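You operate a simulated robot arm through the tools that you are given. There is no shell and no other tool.

Carry out the task below with a simulated two-armed robot. There is one attempt and no reset: what you move stays moved.

TASK
Wipe up the spill on the snack counter top with the blue cloth there and put it back.

It is judged by the outcome, as a careful person would: the job done as asked, and still so three seconds after it is handed in. It fails if anything else is knocked over, pushed out of place, dropped, spilled or broken. Flat cloth is picked up by pressing the open fingertips on it (5 to 10 N) and closing them slowly along it; thin cloth reads only 2 to 8 mm in the jaws.

THE ROBOT
Two 7-joint arms with two-finger grippers on one trunk, on a base that moves. Base frame: it is fixed to the floor where the robot stands at the start and does not move with it; the origin is under the middle of the robot, x ahead of it, y to its left, z up. Lengths are in mm, angles in rad, forces in N, time in s.
The left shoulder is at the start at [41, 161, 1130], the right one opposite. With the tool pointing down near the work surface each hand reaches from about 280 to 740 mm from the robot's upright axis, wherever it stands, measured 20 degrees to its own side. Places, roughly: blue cloth [1250, -2750, 1000]. Payload 2.45 kg a hand.
The tool frame of a hand sits at the grasp point between the pads (the TCP): z along the fingers, y along the line on which they close. The tips reach 26 mm beyond it. The gripper opens to 96 mm; its body begins 69 mm behind the TCP.
Orientation is that of the tool frame in the base frame, as a unit quaternion [x, y, z, w]. With the fingers straight down and closing along the base's y, the tool's x points along the base's -x, its y along +y and its z along -z.

THE INTERFACE
- The arms move only by the tool send_rows. It takes "left_increments", "right_increments" or both (then of equal length, played together; a hand with none holds still); each is a list of rows, each a list of 7 numbers: the shift along the tool's x, y, z in cm, then the turn, a rotation vector about the tool's x, y, z in rad, then the opening, from 0 (shut) to 1 (fully open). In form: [[dx, dy, dz, ax, ay, az, gripper], ...]. A call has 1 to 20 rows; each row shifts and turns the commanded pose from where the row before left it, along the tool's axes as they then stand. A row lasts 0.2 s, in which the tool goes at most 50 mm and 0.15 rad; a call with a longer step from one row to the next is refused whole, and so is a gripper value outside its range. A pose out of reach is approached as far as the arm can. The call stops where the force on the tool passes 40 N (or 10 N more than at its start, if that is more) or the arm is blocked; 0.2 s more then pass. Each finger travels about 119.9 mm/s and halts on what it meets, pressing with about 40 N; the grip force reading is that of the motor and also rises with nothing between the fingers. The clock runs only during rows and for 0.2 s after the last one: add rows that do not move to give the fingers time. The reply holds the time, the measured pose of the TCP, the force on the tool along the base axes, the opening and the grip force, in the units named above and with some noise, with the torque about the TCP (base axes, N m) and any sound that the robot's microphone picked up.
- Cameras (640 x 400 px; columns grow to the right, rows downward): "scene" is now at [115.1, -20, 1611.7]; the picture's right is [-0.24, -0.97, 0.00], its down [-0.68, 0.17, -0.71] and it looks along [0.69, -0.17, -0.70] (base axes); focal length 283 px, centre (320, 200). "left" rides on the left gripper at [82, -3, -98] in its tool frame; the picture's right is [0.04, 1.00, 0.00], its down [-0.73, 0.03, -0.68] and it looks along [-0.68, 0.03, 0.73] (tool axes); focal length 256 px, centre (320, 200). "right" rides on the right gripper at [82, 3, -98] in its tool frame; the picture's right is [-0.04, 1.00, 0.00], its down [-0.73, -0.03, -0.68] and it looks along [-0.68, -0.03, 0.73] (tool axes); focal length 256 px, centre (320, 200). There is no depth. A picture from a camera that has moved, and an enlarged one, comes with that camera's place and axes in the base frame and with its lens.
- snapshot(camera): a new picture of that camera. No time passes.
- lift_body(by): moves the trunk up (or, below 0, down) by that many mm; the arms and the scene camera ride with it, the base frame stays. It gives what a move gives, with no picture.
- steer(legs): drives the robot by 1 to 6 legs, each [ahead, left, turn to the left] in mm, mm and rad, along the robot's own axes; the way and the turn of a leg run together, so that a leg with both is an arc; at most 1500 mm and 3.142 rad a leg. The arms and the cameras ride along, it lands a little off, and it stops where it bumps. It gives what a move gives.
- turn_head(pan, tilt): turns the head with the scene camera to pan (to the left, within 2.094 rad either way) and tilt (down, from -0.506 to 1.204), counted from straight ahead of the robot (the tilt from the chest, where the trunk bows). It gives what a move gives.
- enlarge(camera, box): a new picture of the part [left, top, right, bottom] of that camera's present view, enlarged. No time passes.
- finish_job(): hands the job in; it is judged then, once.

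Places have to be worked out from the pictures, the camera data and where the tool is seen. Open the grippers and draw the arms clear of the work before you hand the job in, unless the task says otherwise.

The tools are called after "Call:" as name(argument=value, ...) on one line, values as JSON. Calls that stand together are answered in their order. send_rows: Moves the arms, as the interface text tells. Its arguments: {"type":"object","properties":{"left_increments":{"type":"array","items":{"type":"array","items":{"type":"number"}}},"right_increments":{"type":"array","items":{"type":"array","items":{"type":"number"}}}},"required":[]} The other tools are called the same way: lift_body (by) moves the trunk up or down; steer (legs) drives the base; turn_head (pan, tilt) turns the head that bears the scene camera; snapshot (camera) takes a picture; enlarge (camera, box) takes an enlarged picture of a part of a camera's view; finish_job () hands the job in.

At the start:

```text
clock: 0.0
left_tool_pos: [495.1, 160.7, 1041.5]
left_tool_rot: [0.0, 1.0, 0.0, -0.001]
left_wrist_force: [-0.1, 0.6, -0.5]
left_ft_torque: [0.0, -0.01, 0.05]
left_finger_gap: 96.1
left_gripper_force: 0.0
right_tool_pos: [404.4, -203.2, 1045.7]
right_tool_rot: [0.0, 1.0, -0.001, 0.0]
right_wrist_force: [-0.4, 0.6, 0.8]
right_ft_torque: [-0.01, 0.03, -0.01]
right_finger_gap: 96.2
right_gripper_force: 0.1
trunk travel left (down, up): [-300.0, 267.0]
robot x, y, heading: [-1.2, -0.1, 0.001]
head pan, tilt (commanded): [-0.246, 0.773]
```

scene: 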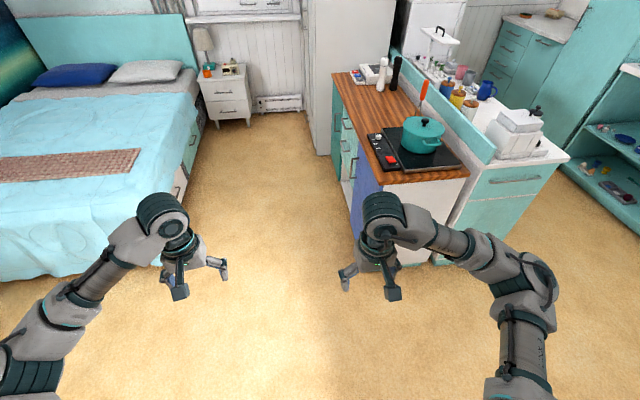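
right: 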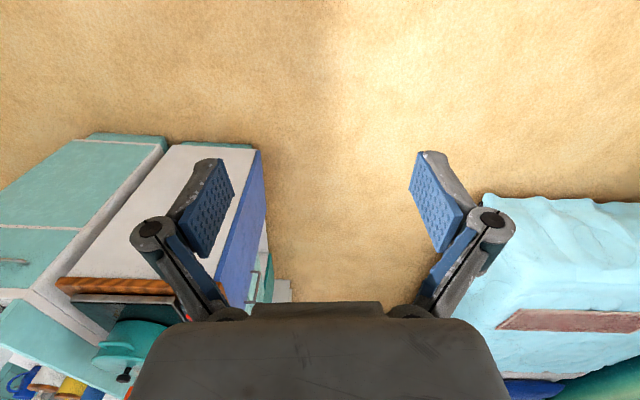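
left: 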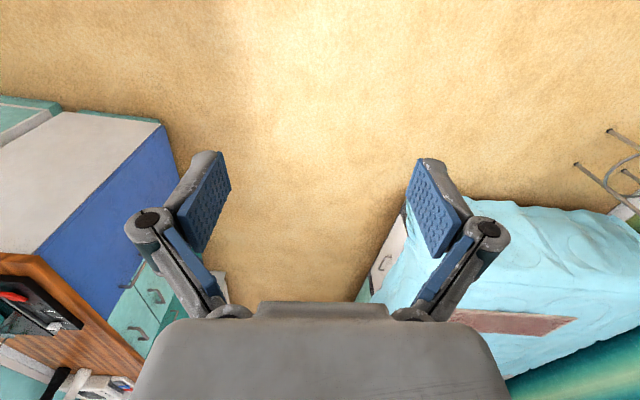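

The start picture shows a kitchen counter ahead to the right; the cloth at about [1250, -2750, 1000] is far to my right. I turn the head toward the right to see the way and the snack counter.

Call:
turn_head(pan=-1.15, tilt=0.45)

Call:
snapshot(camera="scene")

```text
clock: 1.2
left_tool_pos: [493.5, 160.3, 1045.3]
left_tool_rot: [0.0, 1.0, 0.0, 0.001]
left_wrist_force: [0.4, -0.3, 0.9]
left_ft_torque: [-0.01, -0.04, 0.03]
left_finger_gap: 96.1
left_gripper_force: 0.1
right_tool_pos: [400.6, -203.6, 1047.4]
right_tool_rot: [0.0, 1.0, 0.001, 0.002]
right_wrist_force: [-0.1, 0.5, 0.2]
right_ft_torque: [0.0, 0.04, 0.03]
right_finger_gap: 95.7
right_gripper_force: 0.1
trunk travel left (down, up): [-300.0, 267.0]
robot x, y, heading: [0.3, 2.6, 0.005]
head pan, tilt (commanded): [-1.15, 0.45]
```

```text
taken
camera scene: at [73.3, -84.0, 1640.2], right [-0.91, -0.41, 0.0], down [-0.18, 0.4, -0.9], along [0.37, -0.82, -0.44], focal length 283 px, centre (320, 200)
```

scene: 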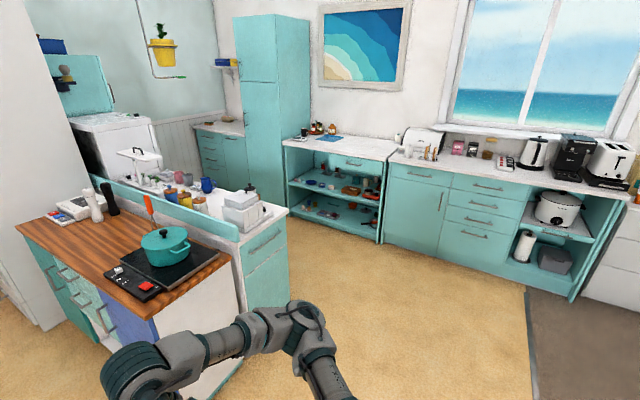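

The blue patch near (328,138) on the shelf counter matches the cloth's place. I enlarge that area to see the counter and its objects.

Call:
enlarge(camera="scene", box=[270, 100, 430, 200])

Call:
enlarge(camera="scene", box=[100, 150, 420, 350])

```text
4.00 times, centred on (350, 150) of scene
camera zoom: at [73.3, -84.0, 1640.2], right [-0.91, -0.41, 0.0], down [-0.18, 0.4, -0.9], along [0.37, -0.82, -0.44], focal length 1133 px, centre (200, 400)
```

zoom: 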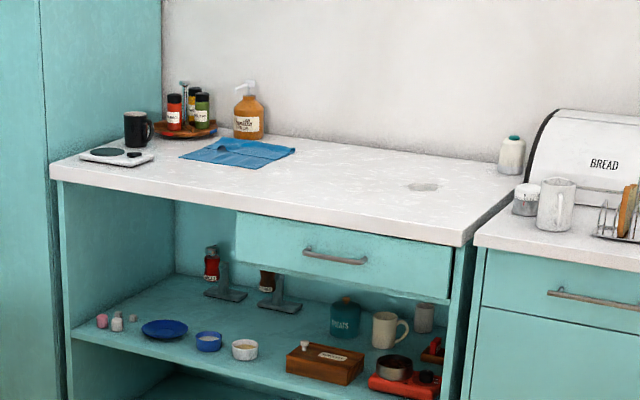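

```text
2.00 times, centred on (260, 250) of scene
camera zoom: at [73.3, -84.0, 1640.2], right [-0.91, -0.41, 0.0], down [-0.18, 0.4, -0.9], along [0.37, -0.82, -0.44], focal length 567 px, centre (440, 100)
```

zoom: 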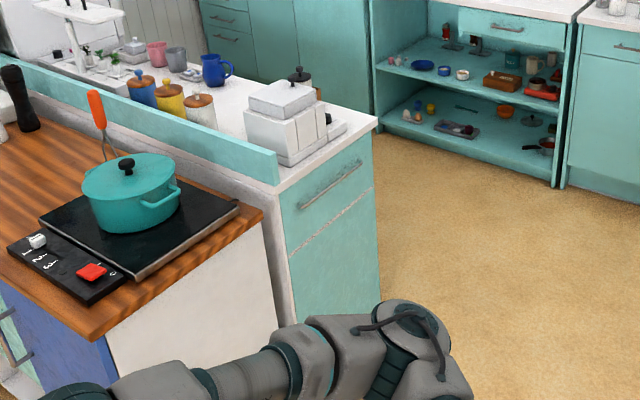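

The spill looks like a faint grey patch near the right part of the counter, cloth toward the left-back. I check the floor to my right before driving, and raise the trunk so the arms clear the counters.

Call:
lift_body(by=200)

Call:
turn_head(pan=-1.6, tilt=0.8)

Call:
snapshot(camera="scene")

```text
clock: 3.4
left_tool_pos: [493.4, 159.8, 1243.5]
left_tool_rot: [0.0, 1.0, 0.0, 0.001]
left_wrist_force: [-0.2, -0.4, -0.9]
left_ft_torque: [-0.01, -0.03, -0.01]
left_finger_gap: 96.3
left_gripper_force: 0.1
right_tool_pos: [401.0, -203.8, 1246.7]
right_tool_rot: [0.0, 1.0, 0.0, 0.001]
right_wrist_force: [0.0, -0.3, -0.3]
right_ft_torque: [0.01, -0.01, -0.02]
right_finger_gap: 96.0
right_gripper_force: 0.0
trunk travel left (down, up): [-500.0, 67.0]
robot x, y, heading: [-0.3, -2.2, -0.005]
head pan, tilt (commanded): [-1.15, 0.45]
```

```text
clock: 4.3
left_tool_pos: [493.6, 161.1, 1245.3]
left_tool_rot: [0.0, 1.0, 0.0, 0.0]
left_wrist_force: [-0.4, 0.4, -0.3]
left_ft_torque: [0.03, -0.03, -0.01]
left_finger_gap: 96.0
left_gripper_force: 0.0
right_tool_pos: [400.6, -204.1, 1247.6]
right_tool_rot: [0.0, 1.0, 0.001, 0.001]
right_wrist_force: [0.5, -0.4, 0.0]
right_ft_torque: [-0.01, 0.01, 0.01]
right_finger_gap: 96.0
right_gripper_force: 0.0
trunk travel left (down, up): [-500.0, 67.0]
robot x, y, heading: [0.2, -0.2, 0.001]
head pan, tilt (commanded): [-1.6, 0.799]
```

```text
taken
camera scene: at [-13.4, -80.9, 1810.1], right [-1.0, 0.03, 0.0], down [0.02, 0.72, -0.7], along [-0.02, -0.7, -0.72], focal length 283 px, centre (320, 200)
```

scene: 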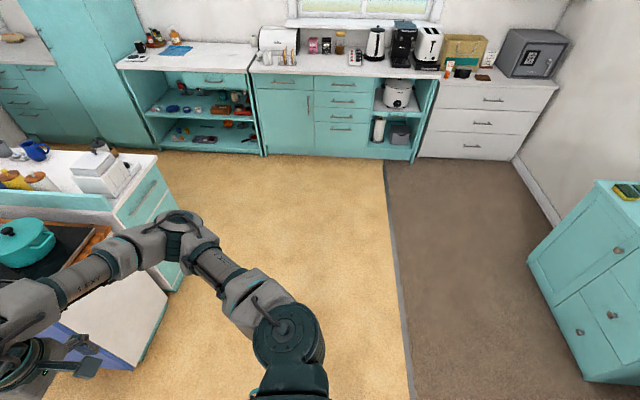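

The floor on my right is clear. I drive sideways to the right 1500, then turn right in place well clear of the island's end.

Call:
steer(legs=[[0, -1500, 0], [0, 0, -1.5708]])

Call:
turn_head(pan=0.45, tilt=0.7)

Call:
snapshot(camera="scene")

```text
clock: 15.6
left_tool_pos: [149.0, -1994.3, 1243.3]
left_tool_rot: [0.72, 0.694, -0.001, -0.001]
left_wrist_force: [-0.2, -0.5, -1.3]
left_ft_torque: [-0.01, 0.02, -0.01]
left_finger_gap: 95.8
left_gripper_force: 0.0
right_tool_pos: [-212.7, -1890.0, 1247.8]
right_tool_rot: [0.721, 0.693, -0.002, 0.001]
right_wrist_force: [-0.1, -0.9, 0.2]
right_ft_torque: [0.0, 0.02, -0.01]
right_finger_gap: 95.8
right_gripper_force: 0.0
trunk travel left (down, up): [-500.0, 67.0]
robot x, y, heading: [4.8, -1496.6, -1.61]
head pan, tilt (commanded): [-1.6, 0.799]
```

```text
clock: 17.6
left_tool_pos: [146.6, -1992.4, 1246.1]
left_tool_rot: [0.72, 0.694, -0.002, 0.002]
left_wrist_force: [0.0, 0.3, -0.6]
left_ft_torque: [-0.01, 0.03, -0.01]
left_finger_gap: 96.0
left_gripper_force: 0.0
right_tool_pos: [-214.7, -1885.7, 1248.5]
right_tool_rot: [0.72, 0.694, -0.001, 0.001]
right_wrist_force: [0.0, 0.2, 0.2]
right_ft_torque: [-0.01, 0.0, 0.0]
right_finger_gap: 96.2
right_gripper_force: 0.0
trunk travel left (down, up): [-500.0, 67.0]
robot x, y, heading: [5.2, -1496.5, -1.606]
head pan, tilt (commanded): [0.45, 0.7]
```

```text
taken
camera scene: at [38.2, -1562.0, 1818.0], right [-0.92, -0.4, 0.0], down [-0.26, 0.59, -0.76], along [0.31, -0.7, -0.65], focal length 283 px, centre (320, 200)
```

scene: 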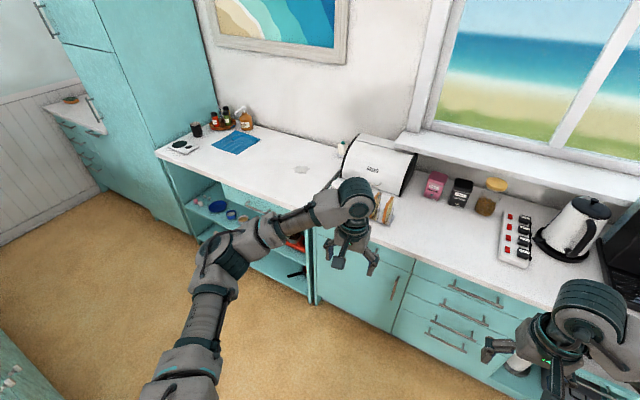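

Combining the rays, I put the counter top at z≈905, the cloth near (1226,-2870), and the spill near (690,-2780). I straighten the heading, go ahead 350 to clear the island, then slide left toward the counter's middle.

Call:
steer(legs=[[0, 0, 0.036], [350, 0, 0], [0, 900, 0]])

Call:
turn_head(pan=0.0, tilt=0.85)

Call:
snapshot(camera="scene")

```text
clock: 24.4
left_tool_pos: [1046.9, -2322.7, 1245.8]
left_tool_rot: [0.703, 0.711, -0.001, 0.003]
left_wrist_force: [0.3, -0.9, -0.7]
left_ft_torque: [-0.03, 0.02, 0.02]
left_finger_gap: 95.8
left_gripper_force: 0.1
right_tool_pos: [679.2, -2233.7, 1249.0]
right_tool_rot: [0.703, 0.711, -0.002, 0.002]
right_wrist_force: [1.1, -0.1, -0.5]
right_ft_torque: [0.0, 0.01, -0.02]
right_finger_gap: 96.0
right_gripper_force: 0.0
trunk travel left (down, up): [-500.0, 67.0]
robot x, y, heading: [881.1, -1829.5, -1.557]
head pan, tilt (commanded): [0.45, 0.7]
```

```text
clock: 25.3
left_tool_pos: [1046.4, -2318.0, 1247.8]
left_tool_rot: [0.703, 0.711, -0.002, 0.003]
left_wrist_force: [-0.4, -0.3, 0.6]
left_ft_torque: [-0.01, -0.01, -0.02]
left_finger_gap: 96.1
left_gripper_force: 0.0
right_tool_pos: [681.0, -2230.0, 1250.8]
right_tool_rot: [0.704, 0.71, -0.004, 0.003]
right_wrist_force: [-0.6, -0.2, -0.1]
right_ft_torque: [-0.03, 0.01, -0.02]
right_finger_gap: 96.3
right_gripper_force: 0.1
trunk travel left (down, up): [-500.0, 67.0]
robot x, y, heading: [878.4, -1838.2, -1.562]
head pan, tilt (commanded): [0.0, 0.85]
```

```text
taken
camera scene: at [880.6, -1900.2, 1805.8], right [-1.0, -0.01, 0.0], down [-0.01, 0.75, -0.66], along [0.01, -0.66, -0.75], focal length 283 px, centre (320, 200)
```

scene: 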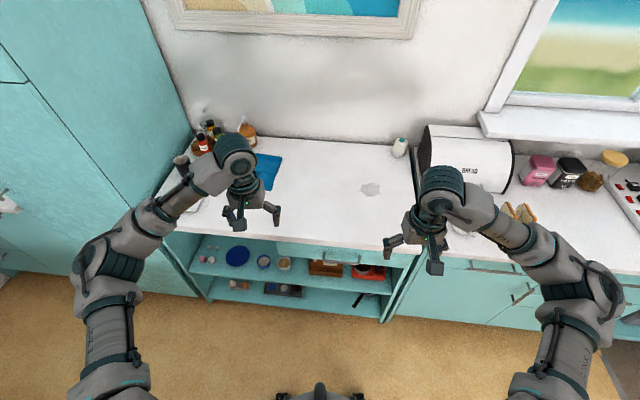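

The counter's front face is at about y=-2520 and the top at z≈905; the spill is near (664,-2759). I look straight down to see how far the base juts ahead before closing in.

Call:
turn_head(pan=0.0, tilt=1.2)

Call:
snapshot(camera="scene")

Call:
snapshot(camera="left")

Call:
snapshot(camera="right")

```text
clock: 26.1
left_tool_pos: [1047.9, -2318.9, 1248.0]
left_tool_rot: [0.703, 0.711, -0.002, 0.004]
left_wrist_force: [-0.3, 0.1, -1.1]
left_ft_torque: [0.01, 0.03, 0.0]
left_finger_gap: 95.8
left_gripper_force: 0.1
right_tool_pos: [680.7, -2230.0, 1250.9]
right_tool_rot: [0.703, 0.711, -0.002, 0.002]
right_wrist_force: [0.4, 0.0, -0.1]
right_ft_torque: [-0.01, -0.03, 0.03]
right_finger_gap: 96.1
right_gripper_force: 0.0
trunk travel left (down, up): [-500.0, 67.0]
robot x, y, heading: [882.0, -1835.1, -1.561]
head pan, tilt (commanded): [0.0, 1.201]
```

```text
taken
camera scene: at [881.5, -1878.0, 1782.2], right [-1.0, -0.01, 0.0], down [-0.01, 0.93, -0.36], along [0.0, -0.36, -0.93], focal length 283 px, centre (320, 200)
```

scene: 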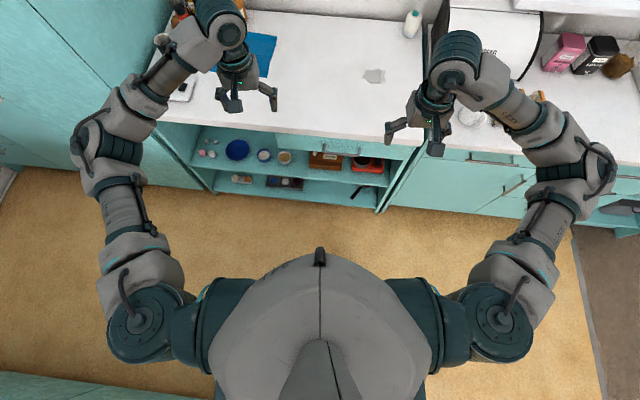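

```text
taken
camera left: at [1043.2, -2237.1, 1345.5], right [1.0, 0.05, 0.0], down [0.04, -0.73, 0.68], along [0.04, -0.68, -0.73], focal length 256 px, centre (320, 200)
```

left: 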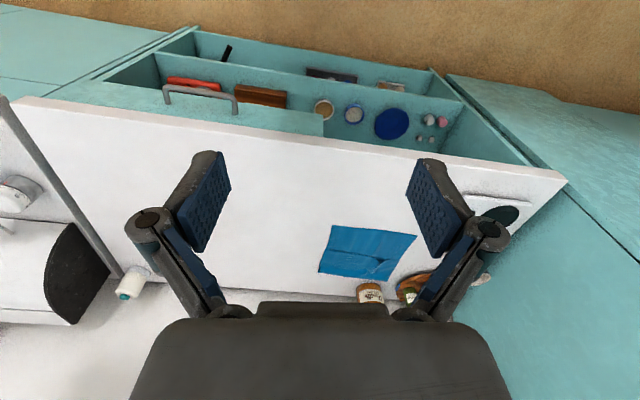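

```text
taken
camera right: at [682.8, -2147.3, 1347.9], right [1.0, -0.03, 0.0], down [-0.02, -0.73, 0.69], along [-0.02, -0.69, -0.73], focal length 256 px, centre (320, 200)
```

right: 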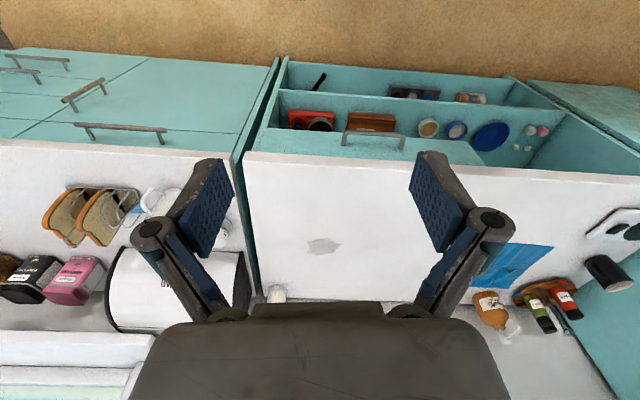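

The wrist pictures put the cloth's corners at roughly (1106,-2738), (1331,-2759), (1348,-3004), (1082,-2973), and the spill at about (674,-2742), roughly 90×77 mm. The torso hides the base, so I tilt the right hand in free air to look back at the base front with its camera.

Call:
send_rows(right_increments=[[0, 0, 0, 0, 0.15, 0, 1], [0, 0, 0, 0, 0.15, 0, 1], [0, 0, 0, 0, 0.15, 0, 1], [0, 0, 0, 0, 0.15, 0, 1], [0, 0, 0, 0, 0.15, 0, 1], [0, 0, 0, 0, 0.15, 0, 1]])

Call:
snapshot(camera="right")

```text
clock: 27.6
left_tool_pos: [1048.1, -2318.4, 1248.5]
left_tool_rot: [0.703, 0.711, -0.003, 0.002]
left_wrist_force: [0.2, 0.2, 0.7]
left_ft_torque: [-0.02, 0.03, -0.01]
left_finger_gap: 96.1
left_gripper_force: 0.0
right_tool_pos: [682.0, -2230.3, 1251.3]
right_tool_rot: [0.635, 0.642, 0.303, -0.306]
right_wrist_force: [0.2, -0.8, -0.3]
right_ft_torque: [0.01, 0.0, -0.01]
right_finger_gap: 95.9
right_gripper_force: 0.1
trunk travel left (down, up): [-500.0, 67.0]
robot x, y, heading: [882.4, -1833.7, -1.555]
head pan, tilt (commanded): [0.0, 1.201]
```

```text
taken
camera right: at [684.8, -2254.9, 1376.4], right [1.0, -0.02, -0.03], down [-0.02, -0.99, -0.14], along [-0.03, 0.14, -0.99], focal length 256 px, centre (320, 200)
```

right: 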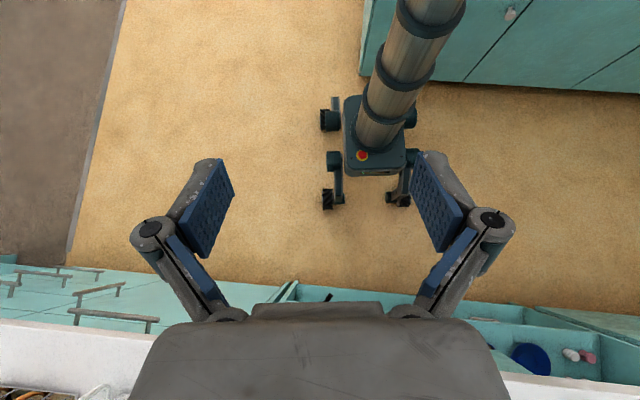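

The front castors reach about y=-2104, i.e. 270 mm ahead of the axis, so I can go ahead about 340 with ~50 mm to spare before the cabinet. First I restore the right hand and move it up and outward so it will not be in the left hand's way.

Call:
send_rows(right_increments=[[0, 0, 0, 0, -0.15, 0, 1], [0, 0, 0, 0, -0.15, 0, 1], [0, 0, 0, 0, -0.15, 0, 1], [0, 0, 0, 0, -0.15, 0, 1], [0, 0, 0, 0, -0.15, 0, 1], [0, 0, 0, 0, -0.15, 0, 1], [0, -3.5, -3, 0, 0, 0, 1], [0, -3.5, -3, 0, 0, 0, 1], [0, -3.5, -3, 0, 0, 0, 1], [0, -3.5, -3, 0, 0, 0, 1], [0, -3.5, -3, 0, 0, 0, 1], [0, 0, 0, 0, 0, 0, 1]])

Call:
steer(legs=[[340, 0, 0]])

Call:
turn_head(pan=0.0, tilt=0.95)

Call:
snapshot(camera="scene")

Call:
snapshot(camera="left")

```text
clock: 30.1
left_tool_pos: [1046.1, -2320.3, 1248.3]
left_tool_rot: [0.703, 0.711, -0.002, 0.003]
left_wrist_force: [0.3, -0.6, 0.0]
left_ft_torque: [-0.02, 0.0, -0.05]
left_finger_gap: 95.9
left_gripper_force: 0.1
right_tool_pos: [503.8, -2230.6, 1400.9]
right_tool_rot: [0.703, 0.711, -0.004, 0.003]
right_wrist_force: [0.9, -0.2, -0.2]
right_ft_torque: [0.0, -0.01, -0.01]
right_finger_gap: 96.2
right_gripper_force: 0.0
trunk travel left (down, up): [-500.0, 67.0]
robot x, y, heading: [879.3, -1836.2, -1.56]
head pan, tilt (commanded): [0.0, 1.201]
```

```text
clock: 32.4
left_tool_pos: [1052.9, -2656.1, 1249.6]
left_tool_rot: [0.703, 0.711, -0.003, 0.004]
left_wrist_force: [1.0, -0.3, 0.2]
left_ft_torque: [0.04, 0.03, 0.03]
left_finger_gap: 95.7
left_gripper_force: 0.1
right_tool_pos: [509.2, -2568.5, 1401.0]
right_tool_rot: [0.703, 0.711, -0.004, 0.004]
right_wrist_force: [0.9, 0.2, 0.0]
right_ft_torque: [-0.01, 0.01, 0.01]
right_finger_gap: 96.1
right_gripper_force: 0.1
trunk travel left (down, up): [-500.0, 67.0]
robot x, y, heading: [884.1, -2175.1, -1.557]
head pan, tilt (commanded): [0.0, 1.201]
```

```text
clock: 33.1
left_tool_pos: [1052.2, -2656.6, 1248.5]
left_tool_rot: [0.702, 0.712, -0.004, 0.004]
left_wrist_force: [0.1, -0.1, 0.2]
left_ft_torque: [-0.01, -0.01, 0.02]
left_finger_gap: 95.9
left_gripper_force: 0.0
right_tool_pos: [509.3, -2568.7, 1401.6]
right_tool_rot: [0.703, 0.711, -0.004, 0.005]
right_wrist_force: [0.4, 0.0, -0.4]
right_ft_torque: [0.02, -0.03, 0.02]
right_finger_gap: 95.9
right_gripper_force: 0.1
trunk travel left (down, up): [-500.0, 67.0]
robot x, y, heading: [878.5, -2178.1, -1.561]
head pan, tilt (commanded): [0.0, 0.949]
```

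```text
taken
camera scene: at [884.0, -2234.6, 1798.2], right [-1.0, -0.01, 0.0], down [-0.01, 0.82, -0.58], along [0.01, -0.58, -0.82], focal length 283 px, centre (320, 200)
```

scene: 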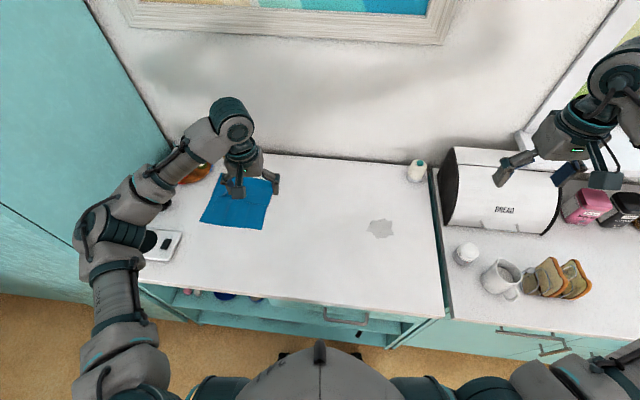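

```text
taken
camera left: at [1047.8, -2574.4, 1346.7], right [1.0, 0.05, 0.0], down [0.04, -0.73, 0.69], along [0.04, -0.69, -0.73], focal length 256 px, centre (320, 200)
```

left: 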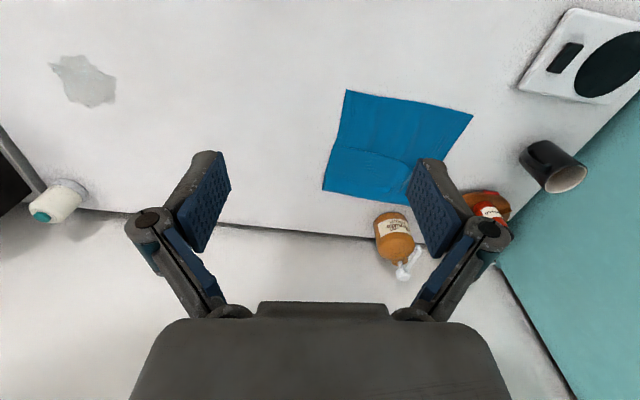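

Now at (881,-2177); the left wrist view gives cloth near edge from (1101,-2733) to (1334,-2765), the bottle just behind its far edge, and the spill spanning x 630–712, y -2785…-2700. I lower the trunk by 180; nothing stands under either hand.

Call:
lift_body(by=-180)

Call:
snapshot(camera="left")

Call:
snapshot(camera="scene")

```text
clock: 35.1
left_tool_pos: [1053.1, -2656.5, 1069.2]
left_tool_rot: [0.702, 0.712, -0.004, 0.004]
left_wrist_force: [0.4, 0.2, -0.3]
left_ft_torque: [0.01, -0.02, 0.05]
left_finger_gap: 96.1
left_gripper_force: 0.0
right_tool_pos: [510.6, -2567.6, 1221.8]
right_tool_rot: [0.703, 0.711, -0.004, 0.004]
right_wrist_force: [0.9, -0.1, -0.7]
right_ft_torque: [0.0, 0.0, 0.03]
right_finger_gap: 95.9
right_gripper_force: 0.1
trunk travel left (down, up): [-320.0, 247.0]
robot x, y, heading: [885.4, -2174.2, -1.555]
head pan, tilt (commanded): [0.0, 0.949]
```

```text
taken
camera left: at [1048.1, -2573.5, 1167.4], right [1.0, 0.05, 0.0], down [0.04, -0.73, 0.69], along [0.04, -0.69, -0.73], focal length 256 px, centre (320, 200)
```

left: 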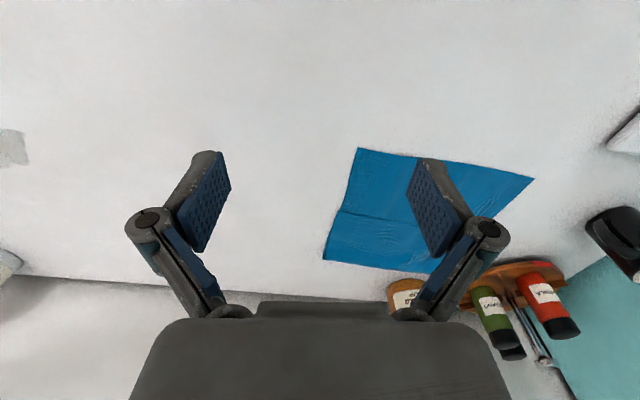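

```text
taken
camera scene: at [884.9, -2270.8, 1618.5], right [-1.0, -0.01, 0.0], down [-0.01, 0.82, -0.58], along [0.01, -0.58, -0.82], focal length 283 px, centre (320, 200)
```

scene: 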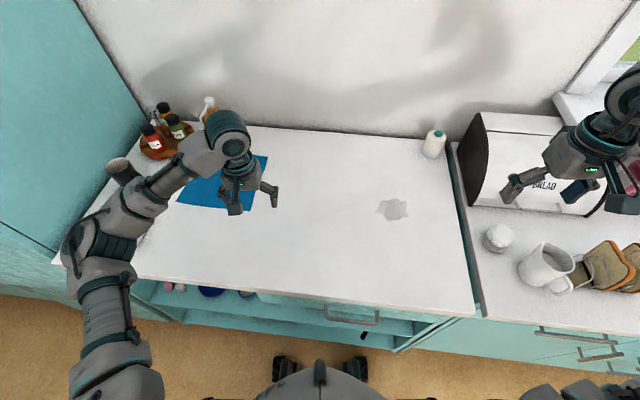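

The second view agrees (z≈905 for the counter; cloth centre ≈(1210,-2866)). I move the left hand above the cloth a bit inside its near edge, about (1215,-2790), aligned with that edge, at TCP z≈1000 with the fingers part open.

Call:
send_rows(left_increments=[[-2.7, 3.2, 1.4, 0, 0, 0, 0.8], [-2.7, 3.2, 1.4, 0, 0, 0, 0.7], [-2.7, 3.2, 1.4, 0, 0, 0, 0.6], [-2.7, 3.2, 1.4, 0, 0, 0, 0.6], [-2.7, 3.2, 1.3, 0, 0, 0, 0.6], [0, 0, 0, 0, 0, 0.14, 0.6], [0, 0, 0, 0, 0, 0, 0.6], [0, 0, 0, 0, 0, 0, 0.6]])

Call:
snapshot(camera="left")

Call:
snapshot(camera="scene")

```text
clock: 37.0
left_tool_pos: [1214.6, -2790.3, 1002.1]
left_tool_rot: [0.751, 0.661, -0.003, 0.004]
left_wrist_force: [-0.1, 0.8, -0.9]
left_ft_torque: [-0.01, 0.02, -0.02]
left_finger_gap: 57.5
left_gripper_force: 0.2
right_tool_pos: [509.0, -2567.6, 1222.8]
right_tool_rot: [0.703, 0.711, -0.005, 0.005]
right_wrist_force: [-0.1, 0.5, 0.4]
right_ft_torque: [-0.02, -0.01, 0.01]
right_finger_gap: 95.9
right_gripper_force: 0.1
trunk travel left (down, up): [-320.0, 247.0]
robot x, y, heading: [882.0, -2177.4, -1.557]
head pan, tilt (commanded): [0.0, 0.949]
```

```text
taken
camera left: at [1220.3, -2708.1, 1099.5], right [1.0, -0.09, 0.0], down [-0.06, -0.72, 0.69], along [-0.06, -0.68, -0.73], focal length 256 px, centre (320, 200)
```

left: 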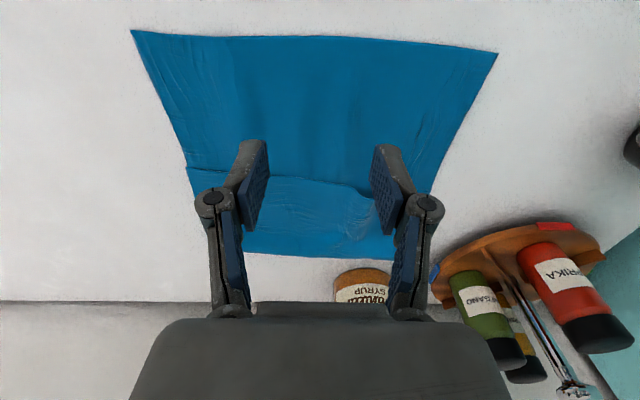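

```text
taken
camera scene: at [885.7, -2271.9, 1618.3], right [-1.0, -0.01, 0.0], down [-0.01, 0.82, -0.58], along [0.01, -0.58, -0.82], focal length 283 px, centre (320, 200)
```

scene: 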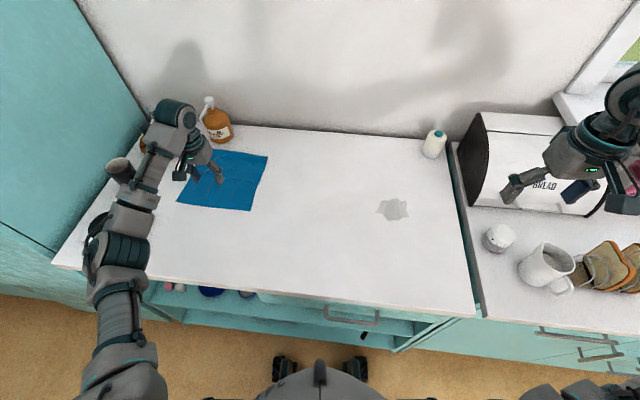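

The fingers sit above the cloth about 42 mm inside the near edge, as wanted. I descend 58 mm to just above contact.

Call:
send_rows(left_increments=[[0, 0, 1.5, 0, 0, 0, 0.6], [0, 0, 1.5, 0, 0, 0, 0.6], [0, 0, 1.5, 0, 0, 0, 0.6], [0, 0, 1.3, 0, 0, 0, 0.6], [0, 0, 0, 0, 0, 0, 0.6]])

```text
clock: 38.1
left_tool_pos: [1214.0, -2790.2, 943.2]
left_tool_rot: [0.751, 0.661, -0.003, 0.004]
left_wrist_force: [0.4, -0.5, -0.8]
left_ft_torque: [-0.02, 0.01, 0.0]
left_finger_gap: 57.6
left_gripper_force: 0.0
right_tool_pos: [510.5, -2568.3, 1221.2]
right_tool_rot: [0.703, 0.711, -0.004, 0.005]
right_wrist_force: [0.6, -0.4, 0.5]
right_ft_torque: [0.0, 0.0, -0.01]
right_finger_gap: 96.2
right_gripper_force: 0.1
trunk travel left (down, up): [-320.0, 247.0]
robot x, y, heading: [887.1, -2174.9, -1.558]
head pan, tilt (commanded): [0.0, 0.949]
```

TCP is at z=943 with no contact; tips are about 12 mm above the counter. I go down in 3 mm steps, watching the force.

Call:
send_rows(left_increments=[[0, 0, 0.3, 0, 0, 0, 0.6], [0, 0, 0.3, 0, 0, 0, 0.6], [0, 0, 0.2, 0, 0, 0, 0.6], [0, 0, 0, 0, 0, 0, 0.6]])

Call:
snapshot(camera="left")

```text
clock: 39.1
left_tool_pos: [1215.9, -2790.3, 934.5]
left_tool_rot: [0.75, 0.661, -0.004, 0.004]
left_wrist_force: [0.8, 0.1, 0.8]
left_ft_torque: [0.0, 0.0, -0.04]
left_finger_gap: 57.4
left_gripper_force: 0.0
right_tool_pos: [509.4, -2568.9, 1221.8]
right_tool_rot: [0.703, 0.712, -0.004, 0.003]
right_wrist_force: [-0.5, 0.7, -0.2]
right_ft_torque: [-0.02, 0.03, 0.02]
right_finger_gap: 96.0
right_gripper_force: 0.2
trunk travel left (down, up): [-320.0, 247.0]
robot x, y, heading: [887.1, -2178.0, -1.557]
head pan, tilt (commanded): [0.0, 0.949]
```

```text
taken
camera left: at [1222.0, -2707.9, 1033.2], right [1.0, -0.09, 0.0], down [-0.06, -0.72, 0.69], along [-0.06, -0.68, -0.73], focal length 256 px, centre (320, 200)
```

left: 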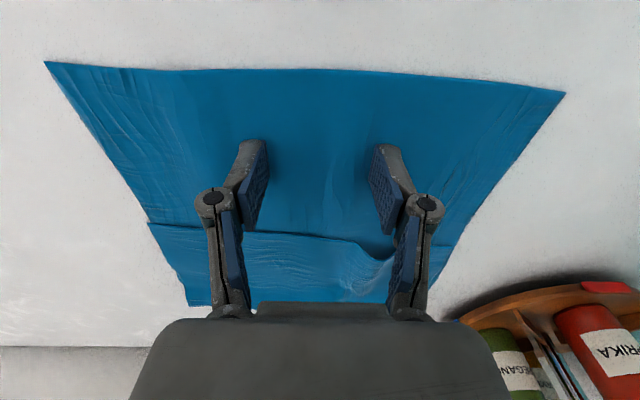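

Still no force at TCP z=934.5. I continue in 2 mm steps.

Call:
send_rows(left_increments=[[0, 0, 0.2, 0, 0, 0, 0.6], [0, 0, 0.2, 0, 0, 0, 0.6], [0, 0, 0, 0, 0, 0, 0.6]])

```text
clock: 40.0
left_tool_pos: [1212.8, -2789.7, 933.6]
left_tool_rot: [0.751, 0.66, -0.004, 0.006]
left_wrist_force: [1.7, -0.6, 13.0]
left_ft_torque: [0.05, -0.07, -0.03]
left_finger_gap: 58.6
left_gripper_force: 0.4
right_tool_pos: [510.0, -2566.0, 1220.9]
right_tool_rot: [0.702, 0.712, -0.004, 0.005]
right_wrist_force: [0.0, -0.2, 0.3]
right_ft_torque: [-0.01, -0.02, -0.02]
right_finger_gap: 96.2
right_gripper_force: 0.1
trunk travel left (down, up): [-320.0, 247.0]
robot x, y, heading: [884.4, -2173.5, -1.56]
head pan, tilt (commanded): [0.0, 0.949]
```

Contact: 13 N, a little above the range. I ease up 1 mm and begin closing slowly to 0.3, then check the press force.

Call:
send_rows(left_increments=[[0, 0, -0.1, 0, 0, 0, 0.6], [0, 0, 0, 0, 0, 0, 0.57], [0, 0, 0, 0, 0, 0, 0.54], [0, 0, 0, 0, 0, 0, 0.51], [0, 0, 0, 0, 0, 0, 0.48], [0, 0, 0, 0, 0, 0, 0.45], [0, 0, 0, 0, 0, 0, 0.42], [0, 0, 0, 0, 0, 0, 0.39], [0, 0, 0, 0, 0, 0, 0.36]])

Call:
snapshot(camera="left")

```text
clock: 42.0
left_tool_pos: [1213.1, -2789.4, 933.7]
left_tool_rot: [0.75, 0.661, -0.003, 0.004]
left_wrist_force: [0.7, -0.2, 10.2]
left_ft_torque: [0.06, -0.01, -0.02]
left_finger_gap: 36.8
left_gripper_force: 3.8
right_tool_pos: [509.7, -2566.4, 1222.1]
right_tool_rot: [0.703, 0.711, -0.004, 0.005]
right_wrist_force: [0.5, 0.7, -0.1]
right_ft_torque: [0.0, 0.01, 0.0]
right_finger_gap: 96.2
right_gripper_force: 0.0
trunk travel left (down, up): [-320.0, 247.0]
robot x, y, heading: [885.1, -2174.8, -1.56]
head pan, tilt (commanded): [0.0, 0.949]
```

```text
taken
camera left: at [1220.4, -2707.4, 1031.2], right [1.0, -0.09, 0.0], down [-0.06, -0.72, 0.69], along [-0.06, -0.68, -0.73], focal length 256 px, centre (320, 200)
```

left: 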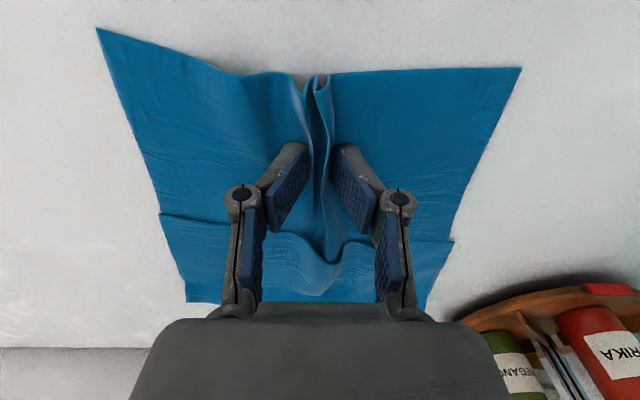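

The cloth is gathering into a fold between the fingers at ~10 N. I keep closing slowly to shut.

Call:
send_rows(left_increments=[[0, 0, 0, 0, 0, 0, 0.33], [0, 0, 0, 0, 0, 0, 0.3], [0, 0, 0, 0, 0, 0, 0.27], [0, 0, 0, 0, 0, 0, 0.24], [0, 0, 0, 0, 0, 0, 0.21], [0, 0, 0, 0, 0, 0, 0.18], [0, 0, 0, 0, 0, 0, 0.15], [0, 0, 0, 0, 0, 0, 0.12], [0, 0, 0, 0, 0, 0, 0.09], [0, 0, 0, 0, 0, 0, 0.06], [0, 0, 0, 0, 0, 0, 0.03], [0, 0, 0, 0, 0, 0, 0], [0, 0, 0, 0, 0, 0, 0], [0, 0, 0, 0, 0, 0, 0]])

Call:
snapshot(camera="left")

```text
clock: 45.0
left_tool_pos: [1213.0, -2787.3, 937.5]
left_tool_rot: [0.75, 0.662, -0.004, 0.006]
left_wrist_force: [4.4, -0.4, 36.9]
left_ft_torque: [0.19, -0.23, -0.02]
left_finger_gap: 1.3
left_gripper_force: 28.6
right_tool_pos: [507.9, -2565.9, 1223.3]
right_tool_rot: [0.703, 0.711, -0.005, 0.005]
right_wrist_force: [0.9, -1.3, 0.7]
right_ft_torque: [0.03, 0.0, -0.02]
right_finger_gap: 95.8
right_gripper_force: 0.1
trunk travel left (down, up): [-320.0, 247.0]
robot x, y, heading: [888.0, -2176.1, -1.559]
head pan, tilt (commanded): [0.0, 0.949]
```

```text
taken
camera left: at [1219.9, -2705.6, 1033.7], right [1.0, -0.09, 0.0], down [-0.06, -0.72, 0.69], along [-0.06, -0.69, -0.72], focal length 256 px, centre (320, 200)
```

left: 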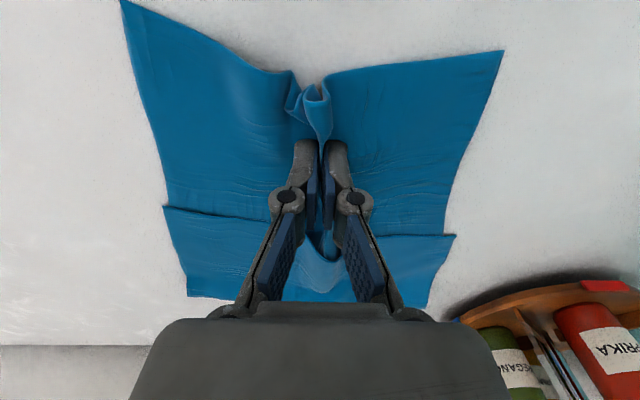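

The fold is between the pads (gap 1.3 mm) but the press rose to 37 N. I lift 40 mm slowly and check that the cloth comes along.

Call:
send_rows(left_increments=[[0, 0, -0.5, 0, 0, 0, 0], [0, 0, -0.5, 0, 0, 0, 0], [0, 0, -1, 0, 0, 0, 0], [0, 0, -1, 0, 0, 0, 0], [0, 0, -1, 0, 0, 0, 0], [0, 0, 0, 0, 0, 0, 0]])

Call:
snapshot(camera="left")

Call:
snapshot(camera="scene")

```text
clock: 46.4
left_tool_pos: [1215.3, -2789.1, 973.0]
left_tool_rot: [0.75, 0.661, -0.003, 0.004]
left_wrist_force: [-0.3, 0.8, 0.8]
left_ft_torque: [0.02, 0.12, 0.03]
left_finger_gap: 4.1
left_gripper_force: 30.9
right_tool_pos: [509.1, -2566.6, 1222.6]
right_tool_rot: [0.703, 0.711, -0.004, 0.004]
right_wrist_force: [-0.4, 0.1, -0.3]
right_ft_torque: [-0.01, 0.01, -0.01]
right_finger_gap: 95.9
right_gripper_force: 0.1
trunk travel left (down, up): [-320.0, 247.0]
robot x, y, heading: [881.7, -2173.7, -1.564]
head pan, tilt (commanded): [0.0, 0.949]
```

```text
taken
camera left: at [1221.0, -2707.5, 1070.5], right [1.0, -0.09, 0.0], down [-0.06, -0.72, 0.69], along [-0.06, -0.68, -0.73], focal length 256 px, centre (320, 200)
```

left: 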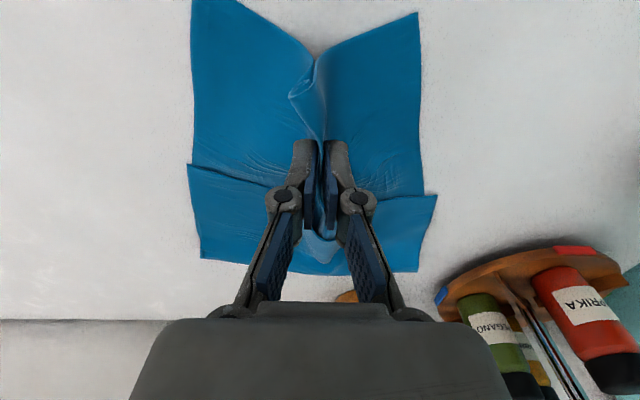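

```text
taken
camera scene: at [885.1, -2271.2, 1618.4], right [-1.0, -0.01, 0.0], down [-0.01, 0.82, -0.58], along [0.01, -0.58, -0.82], focal length 283 px, centre (320, 200)
```

scene: 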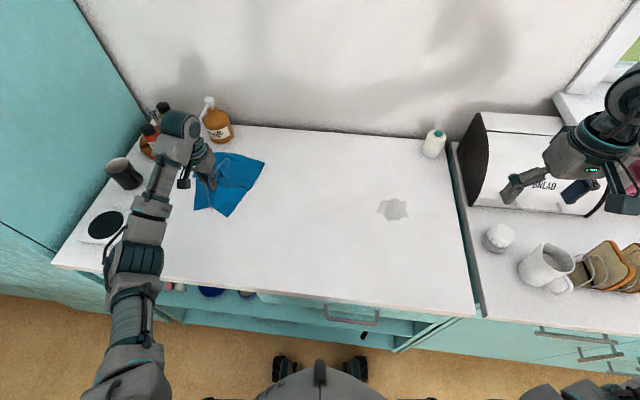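

The cloth is held (gap 4.1 mm) and lifts cleanly. I raise it to TCP z≈1060 and shift the base 150 mm to the right so the left hand reaches the spill comfortably.

Call:
send_rows(left_increments=[[0, 0, -1.5, 0, 0, 0, 0], [0, 0, -1.5, 0, 0, 0, 0], [0, 0, -1.5, 0, 0, 0, 0], [0, 0, -1.5, 0, 0, 0, 0], [0, 0, -1.5, 0, 0, 0, 0], [0, 0, -1.5, 0, 0, 0, 0], [0, 0, 0, 0, 0, 0, 0]])

Call:
snapshot(camera="left")

Call:
snapshot(camera="scene")

```text
clock: 48.0
left_tool_pos: [1215.3, -2787.2, 1063.4]
left_tool_rot: [0.75, 0.661, -0.003, 0.004]
left_wrist_force: [-0.4, 0.1, -0.5]
left_ft_torque: [0.0, 0.04, 0.01]
left_finger_gap: 5.2
left_gripper_force: 37.2
right_tool_pos: [510.0, -2568.6, 1221.3]
right_tool_rot: [0.703, 0.711, -0.005, 0.004]
right_wrist_force: [0.6, 0.5, -1.8]
right_ft_torque: [0.01, -0.02, 0.02]
right_finger_gap: 95.8
right_gripper_force: 0.1
trunk travel left (down, up): [-320.0, 247.0]
robot x, y, heading: [884.6, -2175.5, -1.558]
head pan, tilt (commanded): [0.0, 0.949]
```

```text
taken
camera left: at [1222.3, -2705.9, 1160.8], right [1.0, -0.08, 0.0], down [-0.06, -0.72, 0.69], along [-0.06, -0.68, -0.73], focal length 256 px, centre (320, 200)
```

left: 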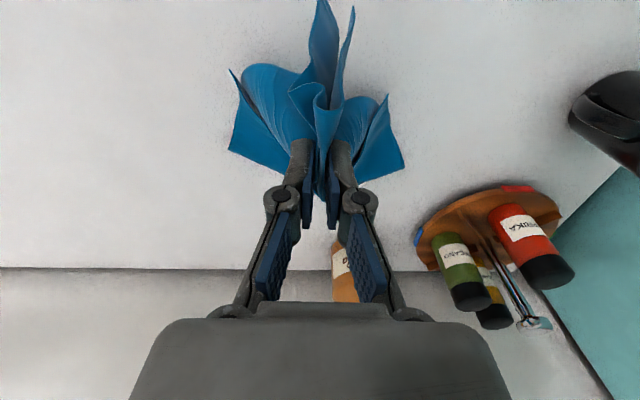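

```text
taken
camera scene: at [885.8, -2271.6, 1618.3], right [-1.0, -0.01, 0.0], down [-0.01, 0.82, -0.58], along [0.01, -0.58, -0.82], focal length 283 px, centre (320, 200)
```

scene: 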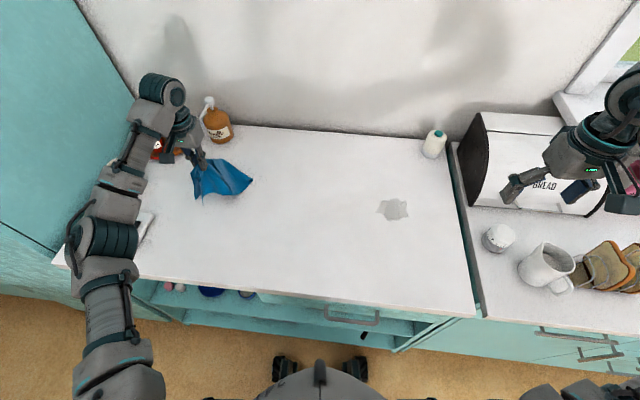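

The cloth hangs bunched below the fingers, clear of everything. I shift the base 150 mm to the right now.

Call:
steer(legs=[[0, -150, 0]])

```text
clock: 49.3
left_tool_pos: [1097.4, -2790.6, 1053.4]
left_tool_rot: [0.749, 0.663, -0.013, -0.005]
left_wrist_force: [2.8, 0.8, 0.3]
left_ft_torque: [-0.03, 0.25, -0.02]
left_finger_gap: 4.6
left_gripper_force: 39.0
right_tool_pos: [395.7, -2568.8, 1232.7]
right_tool_rot: [0.701, 0.713, -0.015, -0.006]
right_wrist_force: [1.6, -0.7, -0.6]
right_ft_torque: [0.01, 0.12, 0.05]
right_finger_gap: 96.0
right_gripper_force: 0.0
trunk travel left (down, up): [-320.0, 247.0]
robot x, y, heading: [740.7, -2173.4, -1.562]
head pan, tilt (commanded): [0.0, 0.949]
```

The readings hint at a sway of the robot after stopping (left hand lower, right hand higher). I wait a moment and re-read.

Call:
send_rows(left_increments=[[0, 0, 0, 0, 0, 0, 0], [0, 0, 0, 0, 0, 0, 0], [0, 0, 0, 0, 0, 0, 0], [0, 0, 0, 0, 0, 0, 0]])

Call:
snapshot(camera="scene")

Call:
snapshot(camera="right")

```text
clock: 50.3
left_tool_pos: [1070.3, -2786.1, 1066.2]
left_tool_rot: [0.749, 0.662, -0.004, 0.005]
left_wrist_force: [5.0, -1.1, 4.0]
left_ft_torque: [0.05, 0.25, -0.04]
left_finger_gap: 1.4
left_gripper_force: 28.2
right_tool_pos: [365.3, -2564.9, 1223.8]
right_tool_rot: [0.702, 0.712, -0.007, 0.004]
right_wrist_force: [0.3, -0.3, 0.1]
right_ft_torque: [-0.03, 0.01, 0.01]
right_finger_gap: 96.1
right_gripper_force: 0.0
trunk travel left (down, up): [-320.0, 247.0]
robot x, y, heading: [735.9, -2177.2, -1.563]
head pan, tilt (commanded): [0.0, 0.949]
```

```text
taken
camera scene: at [763.9, -2272.8, 1618.1], right [-1.0, -0.01, 0.01], down [-0.02, 0.82, -0.58], along [0.0, -0.58, -0.82], focal length 283 px, centre (320, 200)
```

scene: 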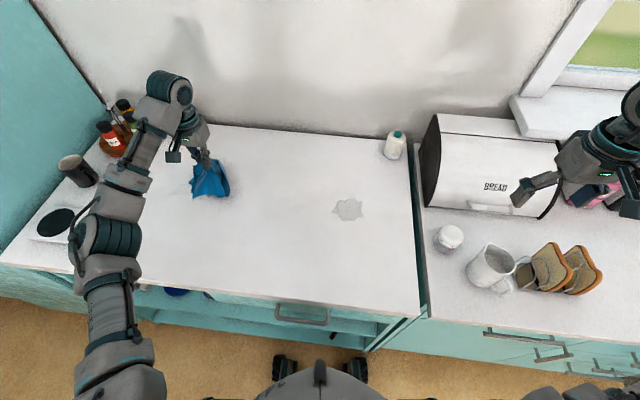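

```text
taken
camera right: at [365.2, -2481.4, 1321.3], right [1.0, -0.02, 0.0], down [-0.02, -0.72, 0.69], along [-0.02, -0.69, -0.72], focal length 256 px, centre (320, 200)
```

right: 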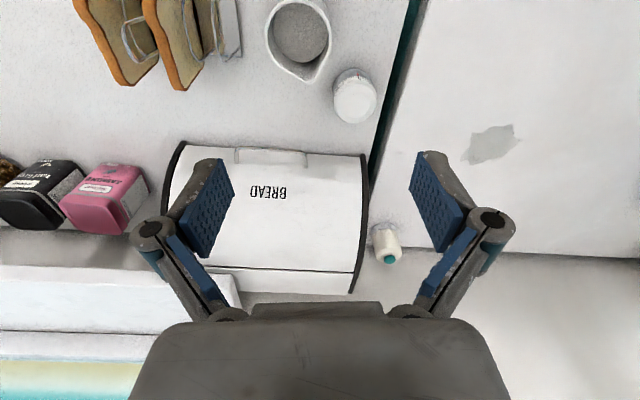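

The sway is settling, but the left wrist reads 5 N sideways and gap 1.4. I wait once more and look at the cloth in the hand.

Call:
send_rows(left_increments=[[0, 0, 0, 0, 0, 0, 0], [0, 0, 0, 0, 0, 0, 0], [0, 0, 0, 0, 0, 0, 0], [0, 0, 0, 0, 0, 0, 0], [0, 0, 0, 0, 0, 0, 0]])

Call:
snapshot(camera="left")

Call:
enlarge(camera="scene", box=[100, 80, 300, 220])

```text
clock: 51.7
left_tool_pos: [1070.1, -2783.8, 1066.5]
left_tool_rot: [0.75, 0.661, -0.007, 0.005]
left_wrist_force: [-1.1, 0.9, 0.0]
left_ft_torque: [-0.01, 0.18, -0.01]
left_finger_gap: 5.1
left_gripper_force: 31.3
right_tool_pos: [364.5, -2560.5, 1226.3]
right_tool_rot: [0.703, 0.711, -0.009, 0.003]
right_wrist_force: [1.0, 0.2, 1.1]
right_ft_torque: [0.02, 0.04, 0.0]
right_finger_gap: 96.3
right_gripper_force: 0.1
trunk travel left (down, up): [-320.0, 247.0]
robot x, y, heading: [734.1, -2174.6, -1.56]
head pan, tilt (commanded): [0.0, 0.949]
stopped in row 5 (left hand): the arm was blocked; the commanded pose is now the measured one
```

```text
taken
camera left: at [1077.2, -2701.2, 1163.1], right [1.0, -0.08, 0.0], down [-0.06, -0.72, 0.69], along [-0.06, -0.69, -0.72], focal length 256 px, centre (320, 200)
```

left: 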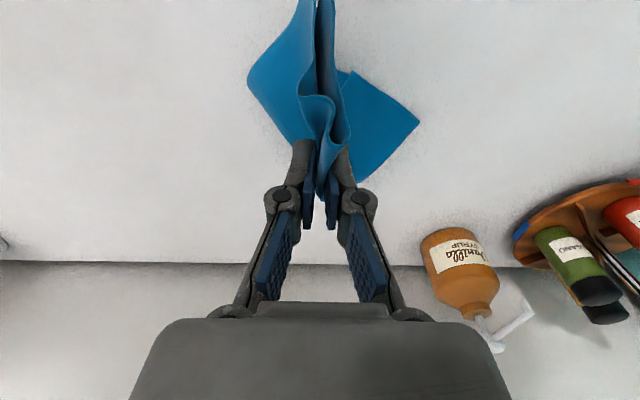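

```text
2.86 times, centred on (200, 150) of scene
camera zoom: at [729.7, -2273.2, 1618.3], right [-1.0, -0.01, 0.0], down [-0.01, 0.82, -0.58], along [0.01, -0.58, -0.82], focal length 809 px, centre (663, 343)
```

zoom: 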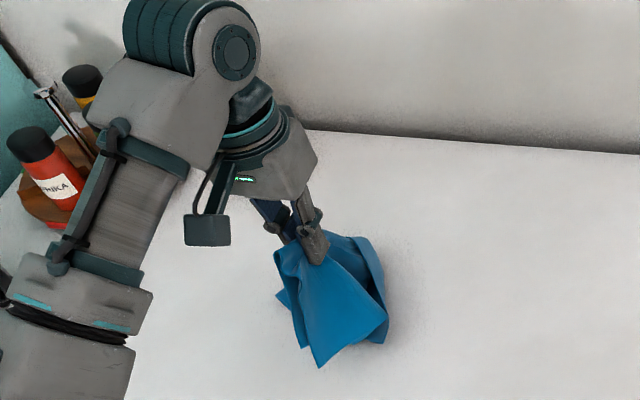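

Now steady with the cloth well held (gap 5.1). I carry it left-to-right along the empty counter to above the spill at (671,-2742), coming down a little.

Call:
send_rows(left_increments=[[-0.06, -2.5, 0.2, 0, 0, 0, 0], [-0.06, -2.5, 0.2, 0, 0, 0, 0], [-0.06, -2.5, 0.2, 0, 0, 0, 0], [-0.06, -2.5, 0.2, 0, 0, 0, 0], [-0.06, -2.5, 0.2, 0, 0, 0, 0], [-0.06, -2.5, 0.2, 0, 0, 0, 0], [-0.06, -2.5, 0.2, 0, 0, 0, 0], [-0.06, -2.5, 0.2, 0, 0, 0, 0], [-0.06, -2.5, 0.2, 0, 0, 0, 0], [-0.06, -2.5, 0.2, 0, 0, 0, 0], [-0.06, -2.5, 0.2, 0, 0, 0, 0], [-0.06, -2.5, 0.2, 0, 0, 0, 0], [-0.06, -2.5, 0.2, 0, 0, 0, 0], [-0.06, -2.5, 0.2, 0, 0, 0, 0], [-0.06, -2.5, 0.2, 0, 0, 0, 0], [-0.06, -2.5, 0.2, 0, 0, 0, 0], [0, 0, 0, 0, 0, 0, 0], [0, 0, 0, 0, 0, 0, 0]])

Call:
snapshot(camera="left")

Call:
snapshot(camera="scene")

```text
clock: 55.5
left_tool_pos: [679.5, -2743.3, 1036.0]
left_tool_rot: [0.75, 0.662, -0.009, 0.003]
left_wrist_force: [1.7, 0.3, 0.1]
left_ft_torque: [0.05, -0.07, 0.0]
left_finger_gap: 3.2
left_gripper_force: 29.7
right_tool_pos: [374.6, -2561.1, 1230.4]
right_tool_rot: [0.702, 0.712, -0.012, 0.001]
right_wrist_force: [0.3, -0.3, 1.2]
right_ft_torque: [0.01, 0.02, 0.0]
right_finger_gap: 95.9
right_gripper_force: 0.1
trunk travel left (down, up): [-320.0, 247.0]
robot x, y, heading: [735.8, -2177.3, -1.556]
head pan, tilt (commanded): [0.0, 0.949]
```

```text
taken
camera left: at [688.2, -2660.3, 1133.4], right [1.0, -0.08, -0.01], down [-0.06, -0.72, 0.69], along [-0.06, -0.69, -0.72], focal length 256 px, centre (320, 200)
```

left: 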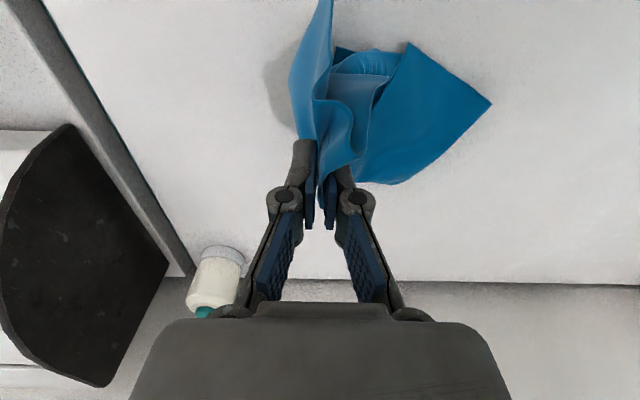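

```text
taken
camera scene: at [755.4, -2272.9, 1618.3], right [-1.0, -0.01, 0.01], down [-0.02, 0.82, -0.58], along [0.0, -0.58, -0.82], focal length 283 px, centre (320, 200)
```

scene: 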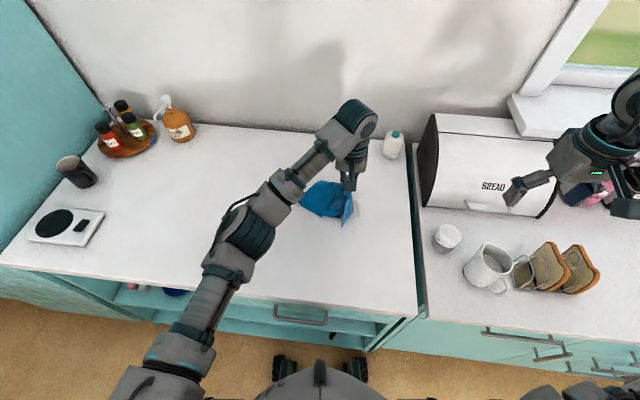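

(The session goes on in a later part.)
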